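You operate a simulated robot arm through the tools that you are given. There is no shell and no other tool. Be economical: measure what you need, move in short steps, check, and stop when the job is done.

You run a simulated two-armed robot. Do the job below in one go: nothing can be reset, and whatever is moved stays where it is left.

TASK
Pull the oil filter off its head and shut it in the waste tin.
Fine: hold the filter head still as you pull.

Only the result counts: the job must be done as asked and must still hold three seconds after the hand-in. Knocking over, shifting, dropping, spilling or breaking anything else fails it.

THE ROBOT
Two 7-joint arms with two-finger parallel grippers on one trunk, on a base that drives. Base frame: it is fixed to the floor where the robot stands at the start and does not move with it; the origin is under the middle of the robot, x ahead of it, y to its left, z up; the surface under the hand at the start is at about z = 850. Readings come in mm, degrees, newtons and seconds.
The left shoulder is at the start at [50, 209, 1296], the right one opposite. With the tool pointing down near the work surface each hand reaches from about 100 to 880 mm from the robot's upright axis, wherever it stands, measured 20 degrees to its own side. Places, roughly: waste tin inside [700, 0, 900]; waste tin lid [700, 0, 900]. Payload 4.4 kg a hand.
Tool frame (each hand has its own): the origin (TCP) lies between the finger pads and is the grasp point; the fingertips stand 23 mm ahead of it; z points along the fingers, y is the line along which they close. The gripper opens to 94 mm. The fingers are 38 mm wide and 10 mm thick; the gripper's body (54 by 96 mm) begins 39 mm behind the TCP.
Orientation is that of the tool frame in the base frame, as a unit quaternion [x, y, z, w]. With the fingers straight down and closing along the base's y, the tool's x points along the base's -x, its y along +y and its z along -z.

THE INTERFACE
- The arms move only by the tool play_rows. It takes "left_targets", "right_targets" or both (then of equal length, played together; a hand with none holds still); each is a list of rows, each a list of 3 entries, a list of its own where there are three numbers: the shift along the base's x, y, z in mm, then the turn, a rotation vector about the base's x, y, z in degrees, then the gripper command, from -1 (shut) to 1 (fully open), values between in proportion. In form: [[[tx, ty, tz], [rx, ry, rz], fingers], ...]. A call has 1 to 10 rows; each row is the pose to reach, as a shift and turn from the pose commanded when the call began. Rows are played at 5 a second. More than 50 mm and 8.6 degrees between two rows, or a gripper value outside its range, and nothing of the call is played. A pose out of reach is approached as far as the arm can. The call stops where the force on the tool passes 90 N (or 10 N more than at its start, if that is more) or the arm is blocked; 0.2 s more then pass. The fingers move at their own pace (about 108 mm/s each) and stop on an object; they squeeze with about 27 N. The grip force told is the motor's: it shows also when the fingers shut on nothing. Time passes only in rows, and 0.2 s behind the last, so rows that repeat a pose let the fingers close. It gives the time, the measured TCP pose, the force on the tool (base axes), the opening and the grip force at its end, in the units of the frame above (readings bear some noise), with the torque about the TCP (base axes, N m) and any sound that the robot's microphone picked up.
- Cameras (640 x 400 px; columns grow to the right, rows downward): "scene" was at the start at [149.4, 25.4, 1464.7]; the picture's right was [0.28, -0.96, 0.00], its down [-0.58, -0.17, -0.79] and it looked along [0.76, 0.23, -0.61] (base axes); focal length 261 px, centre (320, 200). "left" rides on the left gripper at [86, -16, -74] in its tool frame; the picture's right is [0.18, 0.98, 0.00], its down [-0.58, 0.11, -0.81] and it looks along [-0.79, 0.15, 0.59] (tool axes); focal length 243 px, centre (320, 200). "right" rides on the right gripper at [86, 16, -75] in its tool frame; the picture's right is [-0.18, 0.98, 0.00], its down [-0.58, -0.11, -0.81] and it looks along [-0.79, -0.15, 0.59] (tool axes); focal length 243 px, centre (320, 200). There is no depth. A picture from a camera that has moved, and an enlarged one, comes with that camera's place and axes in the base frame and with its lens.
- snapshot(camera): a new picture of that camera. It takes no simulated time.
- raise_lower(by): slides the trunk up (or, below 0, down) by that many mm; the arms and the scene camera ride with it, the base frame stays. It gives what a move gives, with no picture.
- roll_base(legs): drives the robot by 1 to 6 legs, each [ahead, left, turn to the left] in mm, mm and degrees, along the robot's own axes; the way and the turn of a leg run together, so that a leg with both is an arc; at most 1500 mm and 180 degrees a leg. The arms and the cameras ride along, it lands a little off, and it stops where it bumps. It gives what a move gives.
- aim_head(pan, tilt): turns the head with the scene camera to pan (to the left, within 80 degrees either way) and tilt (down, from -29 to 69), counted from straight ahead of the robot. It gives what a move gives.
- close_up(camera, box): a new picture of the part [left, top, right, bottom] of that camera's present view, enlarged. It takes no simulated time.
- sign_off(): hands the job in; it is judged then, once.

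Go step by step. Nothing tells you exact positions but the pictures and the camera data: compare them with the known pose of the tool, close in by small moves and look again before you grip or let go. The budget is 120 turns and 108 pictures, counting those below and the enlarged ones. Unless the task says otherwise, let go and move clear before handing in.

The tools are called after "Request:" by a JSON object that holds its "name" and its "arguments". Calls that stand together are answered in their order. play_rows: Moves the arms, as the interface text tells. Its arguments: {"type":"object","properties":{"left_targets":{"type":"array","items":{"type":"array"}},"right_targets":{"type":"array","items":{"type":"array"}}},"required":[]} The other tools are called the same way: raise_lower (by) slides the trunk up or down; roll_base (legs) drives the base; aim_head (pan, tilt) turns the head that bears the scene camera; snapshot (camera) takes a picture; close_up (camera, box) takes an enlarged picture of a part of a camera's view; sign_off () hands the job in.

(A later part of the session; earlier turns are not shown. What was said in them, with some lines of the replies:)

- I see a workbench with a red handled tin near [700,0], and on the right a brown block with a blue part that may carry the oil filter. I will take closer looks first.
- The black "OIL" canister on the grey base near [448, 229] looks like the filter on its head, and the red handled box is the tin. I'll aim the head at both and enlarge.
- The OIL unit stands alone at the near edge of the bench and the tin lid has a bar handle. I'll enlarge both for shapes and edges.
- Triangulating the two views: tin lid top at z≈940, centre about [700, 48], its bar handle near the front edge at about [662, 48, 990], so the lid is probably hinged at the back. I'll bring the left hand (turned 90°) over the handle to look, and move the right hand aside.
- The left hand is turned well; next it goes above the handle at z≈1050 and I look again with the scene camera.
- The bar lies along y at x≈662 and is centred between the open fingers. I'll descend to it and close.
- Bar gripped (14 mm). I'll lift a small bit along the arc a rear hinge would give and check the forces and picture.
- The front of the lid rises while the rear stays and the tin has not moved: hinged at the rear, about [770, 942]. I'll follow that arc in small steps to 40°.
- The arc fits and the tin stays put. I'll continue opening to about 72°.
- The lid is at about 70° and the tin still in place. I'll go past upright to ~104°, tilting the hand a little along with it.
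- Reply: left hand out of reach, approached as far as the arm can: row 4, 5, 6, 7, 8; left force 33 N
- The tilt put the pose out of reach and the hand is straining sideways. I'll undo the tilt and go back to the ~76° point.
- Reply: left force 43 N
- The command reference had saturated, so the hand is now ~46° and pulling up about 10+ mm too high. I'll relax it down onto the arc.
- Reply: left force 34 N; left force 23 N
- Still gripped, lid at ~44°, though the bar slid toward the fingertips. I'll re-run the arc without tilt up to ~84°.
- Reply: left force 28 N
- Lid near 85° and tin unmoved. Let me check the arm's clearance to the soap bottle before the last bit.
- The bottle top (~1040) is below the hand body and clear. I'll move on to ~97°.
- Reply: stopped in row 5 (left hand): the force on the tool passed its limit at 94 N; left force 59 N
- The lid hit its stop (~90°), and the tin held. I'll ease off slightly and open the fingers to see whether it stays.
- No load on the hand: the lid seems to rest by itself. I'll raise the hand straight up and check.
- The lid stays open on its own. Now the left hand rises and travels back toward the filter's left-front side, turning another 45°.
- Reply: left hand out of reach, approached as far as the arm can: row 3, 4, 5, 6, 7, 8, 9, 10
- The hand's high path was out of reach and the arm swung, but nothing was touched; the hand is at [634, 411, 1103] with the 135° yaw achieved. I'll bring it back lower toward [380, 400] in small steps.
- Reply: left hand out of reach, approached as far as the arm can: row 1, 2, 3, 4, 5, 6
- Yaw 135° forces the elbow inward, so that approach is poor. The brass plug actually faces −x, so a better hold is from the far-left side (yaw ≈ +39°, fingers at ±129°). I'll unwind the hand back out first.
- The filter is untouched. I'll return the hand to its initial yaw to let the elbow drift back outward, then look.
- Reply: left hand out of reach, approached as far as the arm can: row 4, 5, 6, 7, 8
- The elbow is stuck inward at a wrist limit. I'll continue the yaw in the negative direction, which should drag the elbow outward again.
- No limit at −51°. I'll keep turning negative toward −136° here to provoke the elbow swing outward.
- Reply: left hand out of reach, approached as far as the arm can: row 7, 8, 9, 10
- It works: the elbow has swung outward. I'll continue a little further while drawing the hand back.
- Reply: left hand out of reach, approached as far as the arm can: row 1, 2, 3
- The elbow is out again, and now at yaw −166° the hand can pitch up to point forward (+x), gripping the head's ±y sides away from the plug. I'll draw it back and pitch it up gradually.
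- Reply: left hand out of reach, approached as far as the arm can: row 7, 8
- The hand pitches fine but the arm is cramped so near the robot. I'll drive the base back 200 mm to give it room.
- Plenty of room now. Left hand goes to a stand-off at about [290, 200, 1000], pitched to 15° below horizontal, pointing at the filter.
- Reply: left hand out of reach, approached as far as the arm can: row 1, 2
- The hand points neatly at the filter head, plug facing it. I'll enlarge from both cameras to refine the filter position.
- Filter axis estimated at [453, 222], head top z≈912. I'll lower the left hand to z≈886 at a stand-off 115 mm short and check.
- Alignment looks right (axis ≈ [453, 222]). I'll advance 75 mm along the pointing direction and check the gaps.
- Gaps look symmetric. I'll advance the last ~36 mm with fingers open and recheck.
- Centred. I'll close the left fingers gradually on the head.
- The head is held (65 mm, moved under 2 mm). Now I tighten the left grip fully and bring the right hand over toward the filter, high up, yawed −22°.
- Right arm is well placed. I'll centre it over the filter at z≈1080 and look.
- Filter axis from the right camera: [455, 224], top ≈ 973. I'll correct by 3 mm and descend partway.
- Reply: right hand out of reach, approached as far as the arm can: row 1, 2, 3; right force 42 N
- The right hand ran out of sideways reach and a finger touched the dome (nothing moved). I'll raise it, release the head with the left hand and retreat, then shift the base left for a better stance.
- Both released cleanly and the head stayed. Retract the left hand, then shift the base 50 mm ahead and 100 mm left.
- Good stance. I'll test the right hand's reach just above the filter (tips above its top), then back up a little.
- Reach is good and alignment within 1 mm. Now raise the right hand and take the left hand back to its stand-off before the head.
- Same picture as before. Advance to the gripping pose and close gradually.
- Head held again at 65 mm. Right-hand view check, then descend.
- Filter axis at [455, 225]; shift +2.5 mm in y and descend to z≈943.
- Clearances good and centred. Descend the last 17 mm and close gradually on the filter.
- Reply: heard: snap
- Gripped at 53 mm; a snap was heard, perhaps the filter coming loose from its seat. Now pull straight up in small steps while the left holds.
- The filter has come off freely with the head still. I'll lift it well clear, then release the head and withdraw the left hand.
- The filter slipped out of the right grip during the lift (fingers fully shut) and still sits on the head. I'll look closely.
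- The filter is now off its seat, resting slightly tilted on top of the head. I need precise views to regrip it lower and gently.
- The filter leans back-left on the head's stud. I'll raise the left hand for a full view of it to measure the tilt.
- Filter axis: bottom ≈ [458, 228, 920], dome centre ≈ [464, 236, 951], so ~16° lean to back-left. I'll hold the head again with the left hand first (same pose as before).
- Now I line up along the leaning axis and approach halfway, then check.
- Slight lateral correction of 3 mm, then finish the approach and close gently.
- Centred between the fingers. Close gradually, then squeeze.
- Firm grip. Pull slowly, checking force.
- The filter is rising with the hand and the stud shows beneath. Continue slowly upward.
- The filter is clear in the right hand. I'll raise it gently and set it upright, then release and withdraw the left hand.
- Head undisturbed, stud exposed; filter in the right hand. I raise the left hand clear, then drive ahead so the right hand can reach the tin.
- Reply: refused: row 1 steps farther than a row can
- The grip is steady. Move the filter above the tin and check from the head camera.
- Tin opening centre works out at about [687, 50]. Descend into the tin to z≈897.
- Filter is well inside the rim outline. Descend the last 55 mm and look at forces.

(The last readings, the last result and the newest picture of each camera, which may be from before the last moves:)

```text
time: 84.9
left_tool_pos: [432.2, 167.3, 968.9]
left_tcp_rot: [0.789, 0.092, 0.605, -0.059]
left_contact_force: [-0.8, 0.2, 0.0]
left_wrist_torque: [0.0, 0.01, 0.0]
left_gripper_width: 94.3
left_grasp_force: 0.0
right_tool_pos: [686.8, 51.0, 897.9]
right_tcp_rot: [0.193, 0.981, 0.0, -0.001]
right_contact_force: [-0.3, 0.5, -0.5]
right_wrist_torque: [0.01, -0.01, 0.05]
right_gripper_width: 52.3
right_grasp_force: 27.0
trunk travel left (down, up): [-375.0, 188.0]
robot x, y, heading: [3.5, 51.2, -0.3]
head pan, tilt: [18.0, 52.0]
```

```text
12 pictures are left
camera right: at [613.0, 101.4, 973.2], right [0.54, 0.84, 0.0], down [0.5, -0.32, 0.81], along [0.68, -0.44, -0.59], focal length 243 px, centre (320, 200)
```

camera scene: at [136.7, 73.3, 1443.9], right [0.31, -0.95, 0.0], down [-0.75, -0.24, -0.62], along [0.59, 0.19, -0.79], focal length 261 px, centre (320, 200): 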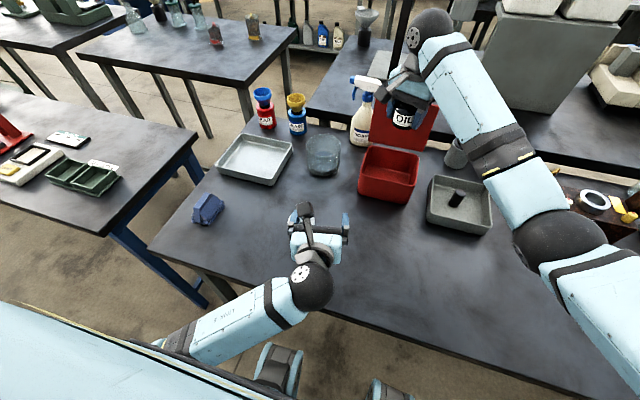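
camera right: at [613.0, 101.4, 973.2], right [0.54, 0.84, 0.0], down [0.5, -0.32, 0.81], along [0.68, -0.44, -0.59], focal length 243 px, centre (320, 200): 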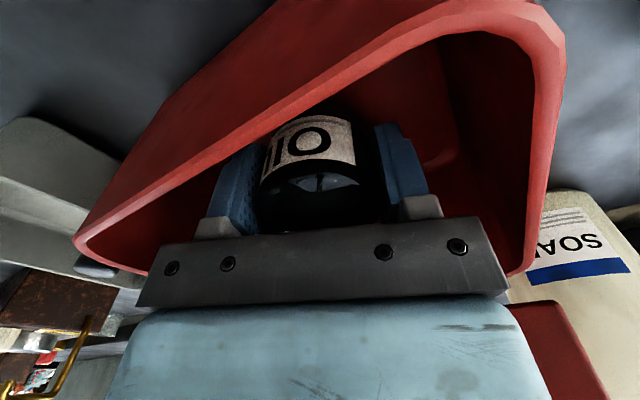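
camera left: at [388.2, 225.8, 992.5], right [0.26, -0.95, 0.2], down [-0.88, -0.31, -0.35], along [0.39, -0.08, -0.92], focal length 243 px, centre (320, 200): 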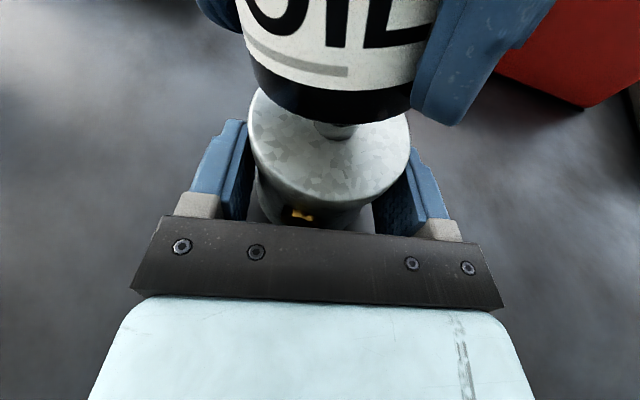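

No contact yet, filter just above the tin floor. Open modestly and rise slowly.

Request:
{"name": "play_rows", "arguments": {"right_targets": [[[0, 0, -5], [0, 0, 0], -1], [[0, 0, -5], [0, 0, 0], 0.3], [[0, 0, -5], [0, 0, 0], 0.45], [[0, 0, -5], [0, 0, 0], 0.45], [[0, 0, 10], [0, 0, 0], 0.45], [[0, 0, 30], [0, 0, 0], 0.45], [[0, 0, 60], [0, 0, 0], 0.45], [[0, 0, 100], [0, 0, 0], 0.45], [[0, 0, 145], [0, 0, 0], 0.45], [[-5, -5, 190], [0, 0, 0], 0.45]]}}

Request:
{"name": "snapshot", "arguments": {"camera": "right"}}

```text
time: 87.1
left_tool_pos: [432.5, 167.6, 969.9]
left_tcp_rot: [0.789, 0.092, 0.605, -0.059]
left_contact_force: [0.2, 1.2, -0.6]
left_wrist_torque: [-0.02, 0.03, 0.01]
left_gripper_width: 94.1
left_grasp_force: 0.0
right_tool_pos: [679.7, 47.1, 1090.6]
right_tcp_rot: [0.194, 0.981, 0.0, 0.001]
right_contact_force: [-1.0, -0.4, -0.6]
right_wrist_torque: [-0.03, 0.02, 0.0]
right_gripper_width: 68.2
right_grasp_force: 0.0
trunk travel left (down, up): [-375.0, 188.0]
robot x, y, heading: [-0.9, 49.7, -0.1]
head pan, tilt: [18.0, 52.0]
```

```text
11 pictures are left
camera right: at [605.2, 95.9, 1165.6], right [0.54, 0.84, 0.0], down [0.5, -0.32, 0.81], along [0.68, -0.44, -0.59], focal length 243 px, centre (320, 200)
```

right: 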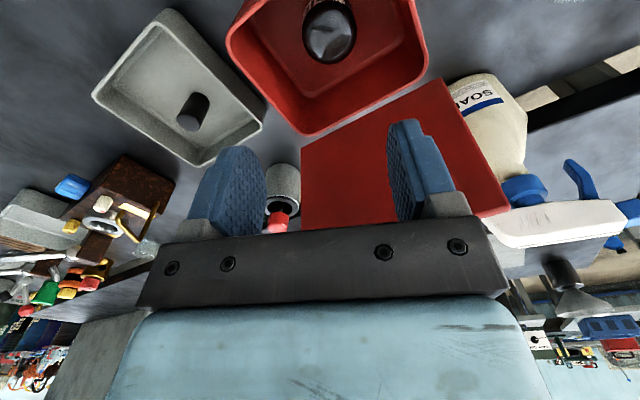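

The filter stands in the tin. Now I turn the right hand to −90° yaw at height for the handle, and lift the left hand away.

Request:
{"name": "play_rows", "arguments": {"right_targets": [[[-5, 0, 8], [0, 0, -8.5], 0.45], [[-10, 0, 16], [0, 0, -17], 0.45], [[-15, 0, 24], [0, 0, -25.5], 0.45], [[-20, 0, 32], [0, 0, -34], 0.45], [[-25, 0, 40], [0, 0, -42.5], 0.45], [[-25, 0, 40], [0, 0, -51], 0.45], [[-25, 0, 40], [0, 0, -59.5], 0.45], [[-25, 0, 40], [0, 0, -68], 0.45]], "left_targets": [[[-15, 0, 20], [0, 0, 0], 1], [[-30, 0, 40], [0, 0, 0], 1], [[-45, 0, 60], [0, 0, 0], 1], [[-60, 0, 80], [0, 0, 0], 1], [[-75, 10, 90], [0, 0, 0], 1], [[-90, 20, 100], [0, 0, 0], 1], [[-105, 30, 100], [0, 0, 0], 1], [[-120, 40, 100], [0, 0, 0], 1]]}}

Request:
{"name": "roll_base", "arguments": {"legs": [[40, 40, 0]]}}

Request:
{"name": "snapshot", "arguments": {"camera": "scene"}}

```text
time: 88.6
left_tool_pos: [374.9, 236.6, 1079.9]
left_tcp_rot: [0.758, 0.139, 0.627, -0.115]
left_contact_force: [-0.2, 0.8, 0.0]
left_wrist_torque: [0.01, 0.0, 0.02]
left_gripper_width: 93.9
left_grasp_force: 0.1
left hand out of reach, approached as far as the arm can: row 7
right_tool_pos: [657.9, 46.1, 1128.1]
right_tcp_rot: [0.624, 0.781, 0.0, 0.0]
right_contact_force: [1.6, -0.5, -0.4]
right_wrist_torque: [-0.03, 0.02, -0.02]
right_gripper_width: 68.1
right_grasp_force: 0.1
trunk travel left (down, up): [-375.0, 188.0]
robot x, y, heading: [-3.3, 50.7, -0.1]
head pan, tilt: [18.0, 52.0]
stopped in row 7 (left hand): the arm was blocked; the commanded pose is now the measured one
```

```text
time: 89.6
left_tool_pos: [416.5, 276.9, 1079.7]
left_tcp_rot: [0.759, 0.139, 0.626, -0.114]
left_contact_force: [-0.6, -0.2, -0.4]
left_wrist_torque: [-0.01, -0.01, 0.03]
left_gripper_width: 93.9
left_grasp_force: 0.0
right_tool_pos: [697.8, 85.7, 1129.3]
right_tcp_rot: [0.624, 0.781, 0.0, 0.0]
right_contact_force: [-0.1, -0.3, -0.3]
right_wrist_torque: [0.0, 0.0, 0.0]
right_gripper_width: 68.0
right_grasp_force: 0.0
trunk travel left (down, up): [-375.0, 188.0]
robot x, y, heading: [36.6, 90.4, -0.3]
head pan, tilt: [18.0, 52.0]
```

```text
10 pictures are left
camera scene: at [176.4, 114.1, 1443.9], right [0.31, -0.95, 0.0], down [-0.75, -0.24, -0.62], along [0.59, 0.19, -0.79], focal length 261 px, centre (320, 200)
```

scene: 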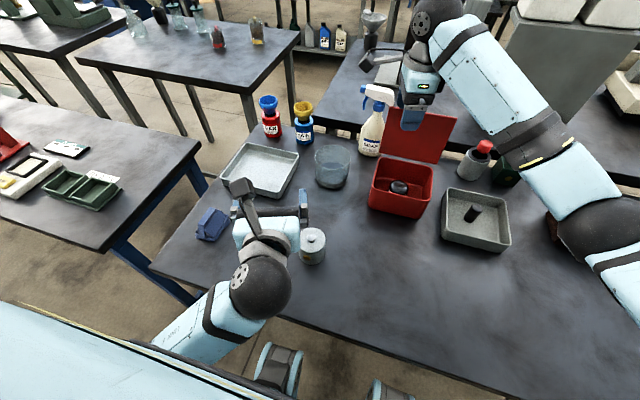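

All items are in place and the filter sits in the tin. Bring the right hand above the handle bar (≈[820, 48, 1050]) with a narrow opening.

Request:
{"name": "play_rows", "arguments": {"right_targets": [[[20, -6, 18], [0, 0, -4], 0], [[55, -18, 25], [0, 0, -8], -0.06], [[90, -30, 25], [0, 0, -12.8], -0.06], [[124, -38, 25], [0, 0, -12.8], -0.06], [[124, -38, 25], [0, 0, -12.8], -0.06]]}}

Request:
{"name": "snapshot", "arguments": {"camera": "right"}}

```text
time: 90.8
left_tool_pos: [414.2, 275.6, 1080.0]
left_tcp_rot: [0.759, 0.139, 0.626, -0.115]
left_contact_force: [-0.3, 0.2, 0.1]
left_wrist_torque: [0.0, 0.02, 0.02]
left_gripper_width: 93.9
left_grasp_force: 0.0
right_tool_pos: [821.2, 46.6, 1155.3]
right_tcp_rot: [0.708, 0.706, 0.0, 0.0]
right_contact_force: [0.1, 0.5, 0.4]
right_wrist_torque: [0.02, 0.02, -0.03]
right_gripper_width: 44.2
right_grasp_force: 0.0
trunk travel left (down, up): [-375.0, 188.0]
robot x, y, heading: [38.7, 87.5, -0.2]
head pan, tilt: [18.0, 52.0]
```

```text
9 pictures are left
camera right: at [836.3, 133.7, 1229.8], right [0.98, -0.19, 0.0], down [-0.11, -0.58, 0.81], along [-0.15, -0.79, -0.59], focal length 243 px, centre (320, 200)
```

right: 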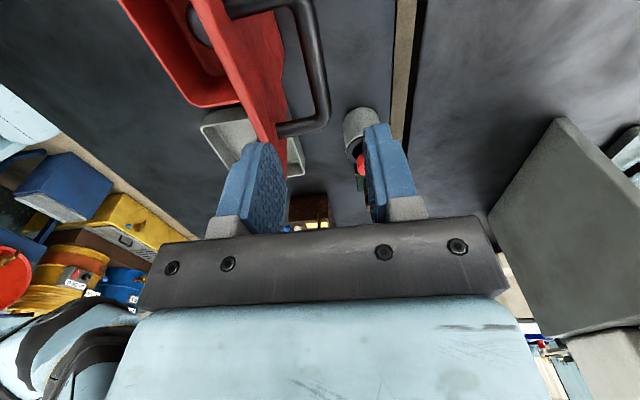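

Bar at x≈817. Correct −4 mm and descend over it, then close.

Request:
{"name": "play_rows", "arguments": {"right_targets": [[[-4, 2, -30], [0, 0, 0], -0.06], [[-4, 2, -60], [0, 0, 0], -0.06], [[-4, 2, -85], [0, 0, 0], -0.06], [[-4, 2, -106], [0, 0, 0], -0.06]]}}

Request:
{"name": "snapshot", "arguments": {"camera": "right"}}

```text
time: 91.8
left_tool_pos: [416.3, 275.8, 1078.7]
left_tcp_rot: [0.758, 0.139, 0.627, -0.115]
left_contact_force: [0.5, -0.1, -0.7]
left_wrist_torque: [0.03, 0.01, 0.0]
left_gripper_width: 94.0
left_grasp_force: 0.1
right_tool_pos: [817.2, 48.3, 1046.8]
right_tcp_rot: [0.708, 0.706, 0.0, -0.001]
right_contact_force: [0.9, -0.2, -0.3]
right_wrist_torque: [0.01, 0.0, 0.0]
right_gripper_width: 44.2
right_grasp_force: 0.1
trunk travel left (down, up): [-375.0, 188.0]
robot x, y, heading: [38.4, 90.5, -0.1]
head pan, tilt: [18.0, 52.0]
```

```text
8 pictures are left
camera right: at [833.6, 135.7, 1122.3], right [0.98, -0.18, 0.0], down [-0.11, -0.58, 0.81], along [-0.15, -0.79, -0.59], focal length 243 px, centre (320, 200)
```

right: 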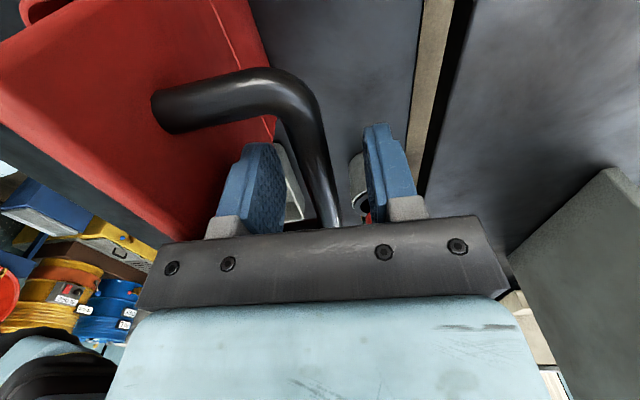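

The bar is between the fingers. Close, then start back down the arc.

Request:
{"name": "play_rows", "arguments": {"right_targets": [[[3, 0, 0], [0, 0, 0], -0.3], [[3, 0, 0], [0, 0, 0], -1], [[3, 0, 0], [0, 0, 0], -1]]}}

Request:
{"name": "play_rows", "arguments": {"right_targets": [[[-7.9, 0, 3.1], [0, 0, 0], -1], [[-18, 0, 6.1], [0, 0, 0], -1], [[-26.2, 0, 7.9], [0, 0, 0], -1], [[-34.5, 0, 9.2], [0, 0, 0], -1], [[-42.9, 0, 9.8], [0, 0, 0], -1]]}}

Request:
{"name": "close_up", "arguments": {"camera": "scene", "box": [330, 70, 490, 230]}}

```text
time: 92.6
left_tool_pos: [414.3, 277.2, 1080.2]
left_tcp_rot: [0.758, 0.14, 0.627, -0.115]
left_contact_force: [0.0, 0.1, 0.2]
left_wrist_torque: [0.01, -0.01, 0.01]
left_gripper_width: 94.0
left_grasp_force: 0.0
right_tool_pos: [817.3, 49.0, 1047.8]
right_tcp_rot: [0.707, 0.707, -0.001, -0.002]
right_contact_force: [-31.3, -1.7, -11.0]
right_wrist_torque: [-0.06, 0.19, 1.47]
right_gripper_width: 14.7
right_grasp_force: 44.6
trunk travel left (down, up): [-375.0, 188.0]
robot x, y, heading: [34.4, 88.5, -0.5]
head pan, tilt: [18.0, 52.0]
```

```text
time: 93.8
left_tool_pos: [415.1, 276.1, 1080.2]
left_tcp_rot: [0.757, 0.139, 0.627, -0.115]
left_contact_force: [0.6, 0.0, -0.5]
left_wrist_torque: [-0.04, -0.01, 0.02]
left_gripper_width: 94.1
left_grasp_force: 0.1
right_tool_pos: [776.7, 47.7, 1061.2]
right_tcp_rot: [0.708, 0.707, 0.0, 0.001]
right_contact_force: [4.2, -0.5, 10.8]
right_wrist_torque: [-0.95, -0.26, 1.52]
right_gripper_width: 14.4
right_grasp_force: 45.1
trunk travel left (down, up): [-375.0, 188.0]
robot x, y, heading: [38.5, 90.5, -0.0]
head pan, tilt: [18.0, 52.0]
```

```text
2.50 times, centred on (410, 150) of scene
camera zoom: at [175.0, 113.7, 1444.3], right [0.31, -0.95, 0.0], down [-0.75, -0.24, -0.62], along [0.59, 0.19, -0.79], focal length 653 px, centre (95, 325)
```

zoom: 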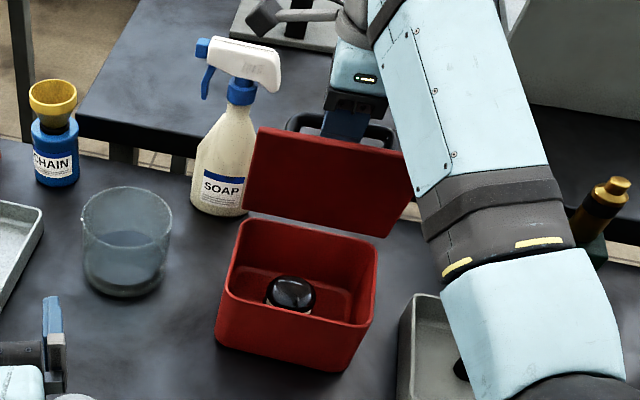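

The lid follows and the filter stands inside. Continue down the arc to about 28°.

Request:
{"name": "play_rows", "arguments": {"right_targets": [[[-8.5, 0, 0], [0, 0, 0], -1], [[-16.9, 0, -0.4], [0, 0, 0], -1], [[-25.2, 0, -1.5], [0, 0, 0], -1], [[-33.5, 0, -3.2], [0, 0, 0], -1], [[-41.6, 0, -5.5], [0, 0, 0], -1], [[-49.6, 0, -8.3], [0, 0, 0], -1], [[-57.4, 0, -11.7], [0, 0, 0], -1], [[-64.8, 0, -15.5], [0, 0, 0], -1], [[-72, 0, -20], [0, 0, 0], -1], [[-78.8, 0, -25], [0, 0, 0], -1]]}}

```text
time: 96.0
left_tool_pos: [414.7, 277.0, 1080.6]
left_tcp_rot: [0.757, 0.14, 0.628, -0.115]
left_contact_force: [0.1, 0.1, 0.4]
left_wrist_torque: [0.01, -0.02, -0.02]
left_gripper_width: 94.0
left_grasp_force: 0.0
right_tool_pos: [697.4, 48.7, 1033.4]
right_tcp_rot: [0.708, 0.707, 0.001, 0.0]
right_contact_force: [-5.3, 0.0, 10.3]
right_wrist_torque: [-0.14, -0.2, 1.04]
right_gripper_width: 14.9
right_grasp_force: 45.0
trunk travel left (down, up): [-375.0, 188.0]
robot x, y, heading: [40.7, 91.2, -0.2]
head pan, tilt: [18.0, 52.0]
```

Request:
{"name": "play_rows", "arguments": {"right_targets": [[[-6.6, 0, -5.3], [0, 0, 0], -1], [[-12.7, 0, -11.1], [0, 0, 0], -1], [[-18.3, 0, -17.3], [0, 0, 0], -1], [[-23.6, 0, -23.9], [0, 0, 0], -1], [[-28.4, 0, -30.9], [0, 0, 0], -1], [[-32.6, 0, -37], [0, 0, 0], -1], [[-35, 0, -41], [0, 0, 0], -1]]}}

Request:
{"name": "close_up", "arguments": {"camera": "scene", "box": [330, 70, 490, 230]}}

```text
time: 97.6
left_tool_pos: [417.4, 275.4, 1079.5]
left_tcp_rot: [0.758, 0.139, 0.627, -0.115]
left_contact_force: [-0.3, -0.1, -0.6]
left_wrist_torque: [-0.03, -0.01, -0.02]
left_gripper_width: 94.1
left_grasp_force: 0.0
right_tool_pos: [663.6, 47.0, 990.8]
right_tcp_rot: [0.708, 0.707, 0.0, 0.0]
right_contact_force: [3.6, 2.6, 0.3]
right_wrist_torque: [0.06, -0.26, 0.2]
right_gripper_width: 14.9
right_grasp_force: 44.7
trunk travel left (down, up): [-375.0, 188.0]
robot x, y, heading: [37.5, 90.9, -0.1]
head pan, tilt: [18.0, 52.0]
```

```text
2.50 times, centred on (410, 150) of scene
camera zoom: at [176.4, 114.1, 1443.8], right [0.31, -0.95, 0.0], down [-0.75, -0.24, -0.62], along [0.59, 0.19, -0.79], focal length 653 px, centre (95, 325)
```

zoom: 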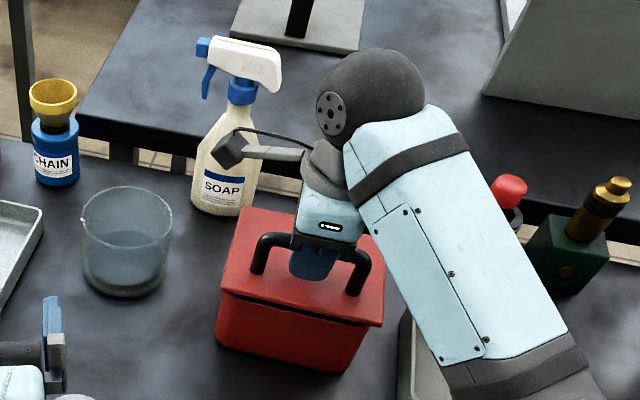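

Nearly shut; a small gap remains at the front. Press down a few mm more.

Request:
{"name": "play_rows", "arguments": {"right_targets": [[[-1, 0, -3], [0, 0, 0], -1], [[-1.5, 0, -6], [0, 0, 0], -1], [[-2, 0, -9], [0, 0, 0], -1], [[-2, 0, -11], [0, 0, 0], -1]]}}

Request:
{"name": "close_up", "arguments": {"camera": "scene", "box": [330, 70, 490, 230]}}

```text
time: 98.6
left_tool_pos: [415.2, 276.4, 1080.8]
left_tcp_rot: [0.757, 0.14, 0.627, -0.115]
left_contact_force: [0.1, 0.4, 0.4]
left_wrist_torque: [0.02, 0.01, 0.01]
left_gripper_width: 94.2
left_grasp_force: 0.0
right_tool_pos: [661.1, 49.3, 984.4]
right_tcp_rot: [0.707, 0.707, 0.002, 0.003]
right_contact_force: [3.5, -3.6, 22.5]
right_wrist_torque: [-1.07, 0.03, 0.3]
right_gripper_width: 14.7
right_grasp_force: 44.9
trunk travel left (down, up): [-375.0, 188.0]
robot x, y, heading: [36.2, 90.3, -0.2]
head pan, tilt: [18.0, 52.0]
```

```text
2.50 times, centred on (410, 150) of scene
camera zoom: at [173.6, 113.4, 1444.6], right [0.31, -0.95, 0.0], down [-0.75, -0.24, -0.62], along [0.59, 0.19, -0.79], focal length 653 px, centre (95, 325)
```

zoom: 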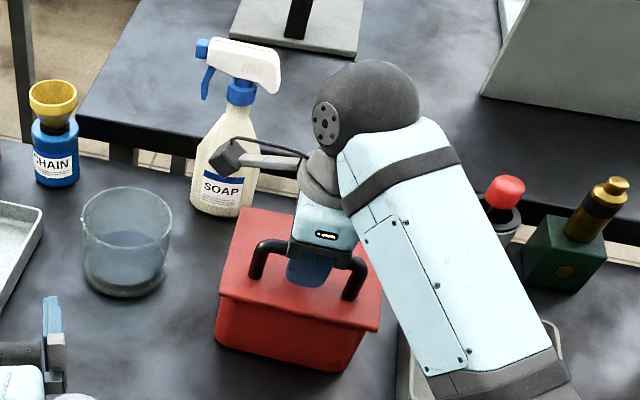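

Force is rising (22 N) and the lid sits flush. Ease off, open the fingers and lift straight away.

Request:
{"name": "play_rows", "arguments": {"right_targets": [[[0, 0, 3], [0, 0, 0], -1], [[0, 0, 3], [0, 0, 0], -0.4], [[0, 0, 3], [0, 0, 0], 0.2], [[0, 0, 3], [0, 0, 0], 0.2], [[0, 0, 20], [0, 0, 0], 0.2], [[0, 0, 50], [0, 0, 0], 0.2], [[0, 0, 95], [0, 0, 0], 0.2], [[-30, -20, 130], [0, 0, 0], 0.2], [[-70, -45, 130], [0, 0, 0], 0.2]]}}

Request:
{"name": "snapshot", "arguments": {"camera": "scene"}}

Request:
{"name": "close_up", "arguments": {"camera": "scene", "box": [270, 130, 450, 280]}}

```text
refused: row 8 steps farther than a row can; nothing moved
```

```text
4 pictures are left
camera scene: at [173.6, 113.4, 1444.6], right [0.31, -0.95, 0.0], down [-0.75, -0.24, -0.62], along [0.59, 0.19, -0.79], focal length 261 px, centre (320, 200)
```

scene: 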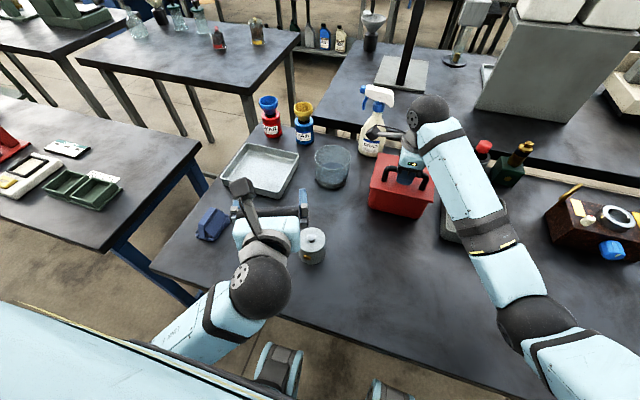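

```text
2.67 times, centred on (360, 205) of scene
camera zoom: at [173.6, 113.4, 1444.6], right [0.31, -0.95, 0.0], down [-0.75, -0.24, -0.62], along [0.59, 0.19, -0.79], focal length 697 px, centre (213, 187)
```

zoom: 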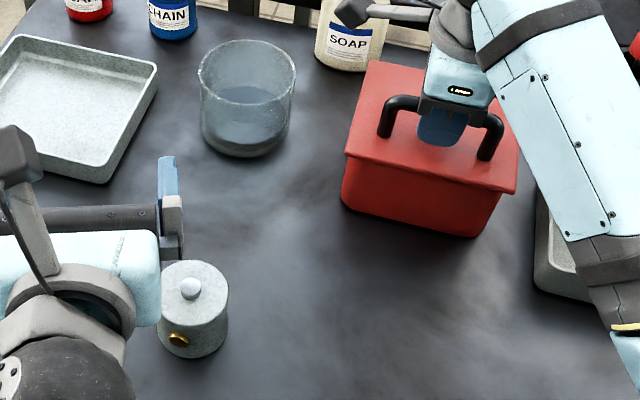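

The lid is flush; the release call had one step too long, so I repeat it with smaller steps.

Request:
{"name": "play_rows", "arguments": {"right_targets": [[[0, 0, 3], [0, 0, 0], -1], [[0, 0, 3], [0, 0, 0], -0.4], [[0, 0, 3], [0, 0, 0], 0.1], [[0, 0, 3], [0, 0, 0], 0.1], [[0, 0, 20], [0, 0, 0], 0.1], [[0, 0, 50], [0, 0, 0], 0.1], [[0, 0, 90], [0, 0, 0], 0.1], [[0, 0, 130], [0, 0, 0], 0.1], [[-30, -20, 140], [0, 0, 0], 0.1], [[-65, -45, 140], [0, 0, 0], 0.1]]}}

Request:
{"name": "close_up", "arguments": {"camera": "scene", "box": [270, 70, 490, 280]}}

```text
time: 100.8
left_tool_pos: [414.8, 274.9, 1081.1]
left_tcp_rot: [0.757, 0.139, 0.628, -0.116]
left_contact_force: [0.5, -0.3, -0.2]
left_wrist_torque: [0.04, -0.03, 0.0]
left_gripper_width: 94.2
left_grasp_force: 0.1
right_tool_pos: [595.2, 2.6, 1121.8]
right_tcp_rot: [0.706, 0.708, 0.0, 0.0]
right_contact_force: [0.4, -0.2, -0.2]
right_wrist_torque: [0.03, -0.05, 0.03]
right_gripper_width: 51.6
right_grasp_force: 0.0
trunk travel left (down, up): [-375.0, 188.0]
robot x, y, heading: [38.9, 88.3, -0.4]
head pan, tilt: [18.0, 52.0]
```

```text
1.90 times, centred on (380, 175) of scene
camera zoom: at [175.1, 112.5, 1444.1], right [0.31, -0.95, 0.0], down [-0.75, -0.24, -0.62], along [0.59, 0.19, -0.79], focal length 498 px, centre (206, 248)
```

zoom: 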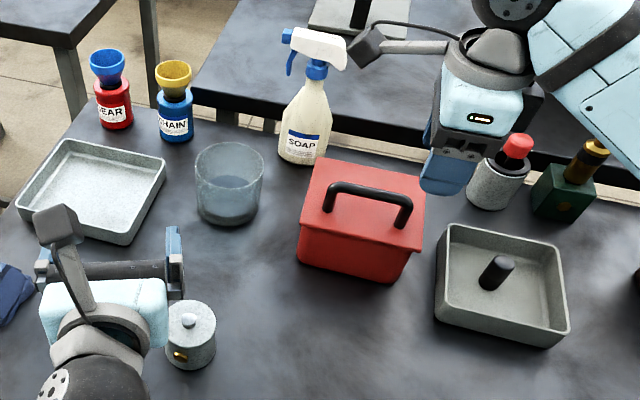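

The lid is shut with the filter inside, the head stands in place, everything else is upright, and both hands are clear. Handing in.

Request:
{"name": "sign_off", "arguments": {}}

```text
The job is handed in.
```

The oil filter is off its head and shut in the waste tin, and both hands are clear of everything; I've handed the job in.

- **Pull:** The first pull slipped: the filter came off its seat but dropped back, tilted, onto the head's stud. The left hand was holding the head. I re-gripped both parts and lifted it off cleanly.
- **Head movement:** In the pictures the head shifted by a millimetre or two at most as the left hand gripped it.
- **Dome contact:** One right-hand finger pressed on the filter's dome (about 42 N) while I was lining up. Nothing visibly moved.
- **Snap:** I heard a snap as the right hand first closed on the filter. I took it to be the filter coming loose from its seat, but I can't confirm that.

The last picture shows the lid flush and nothing else on the bench knocked over or visibly moved.
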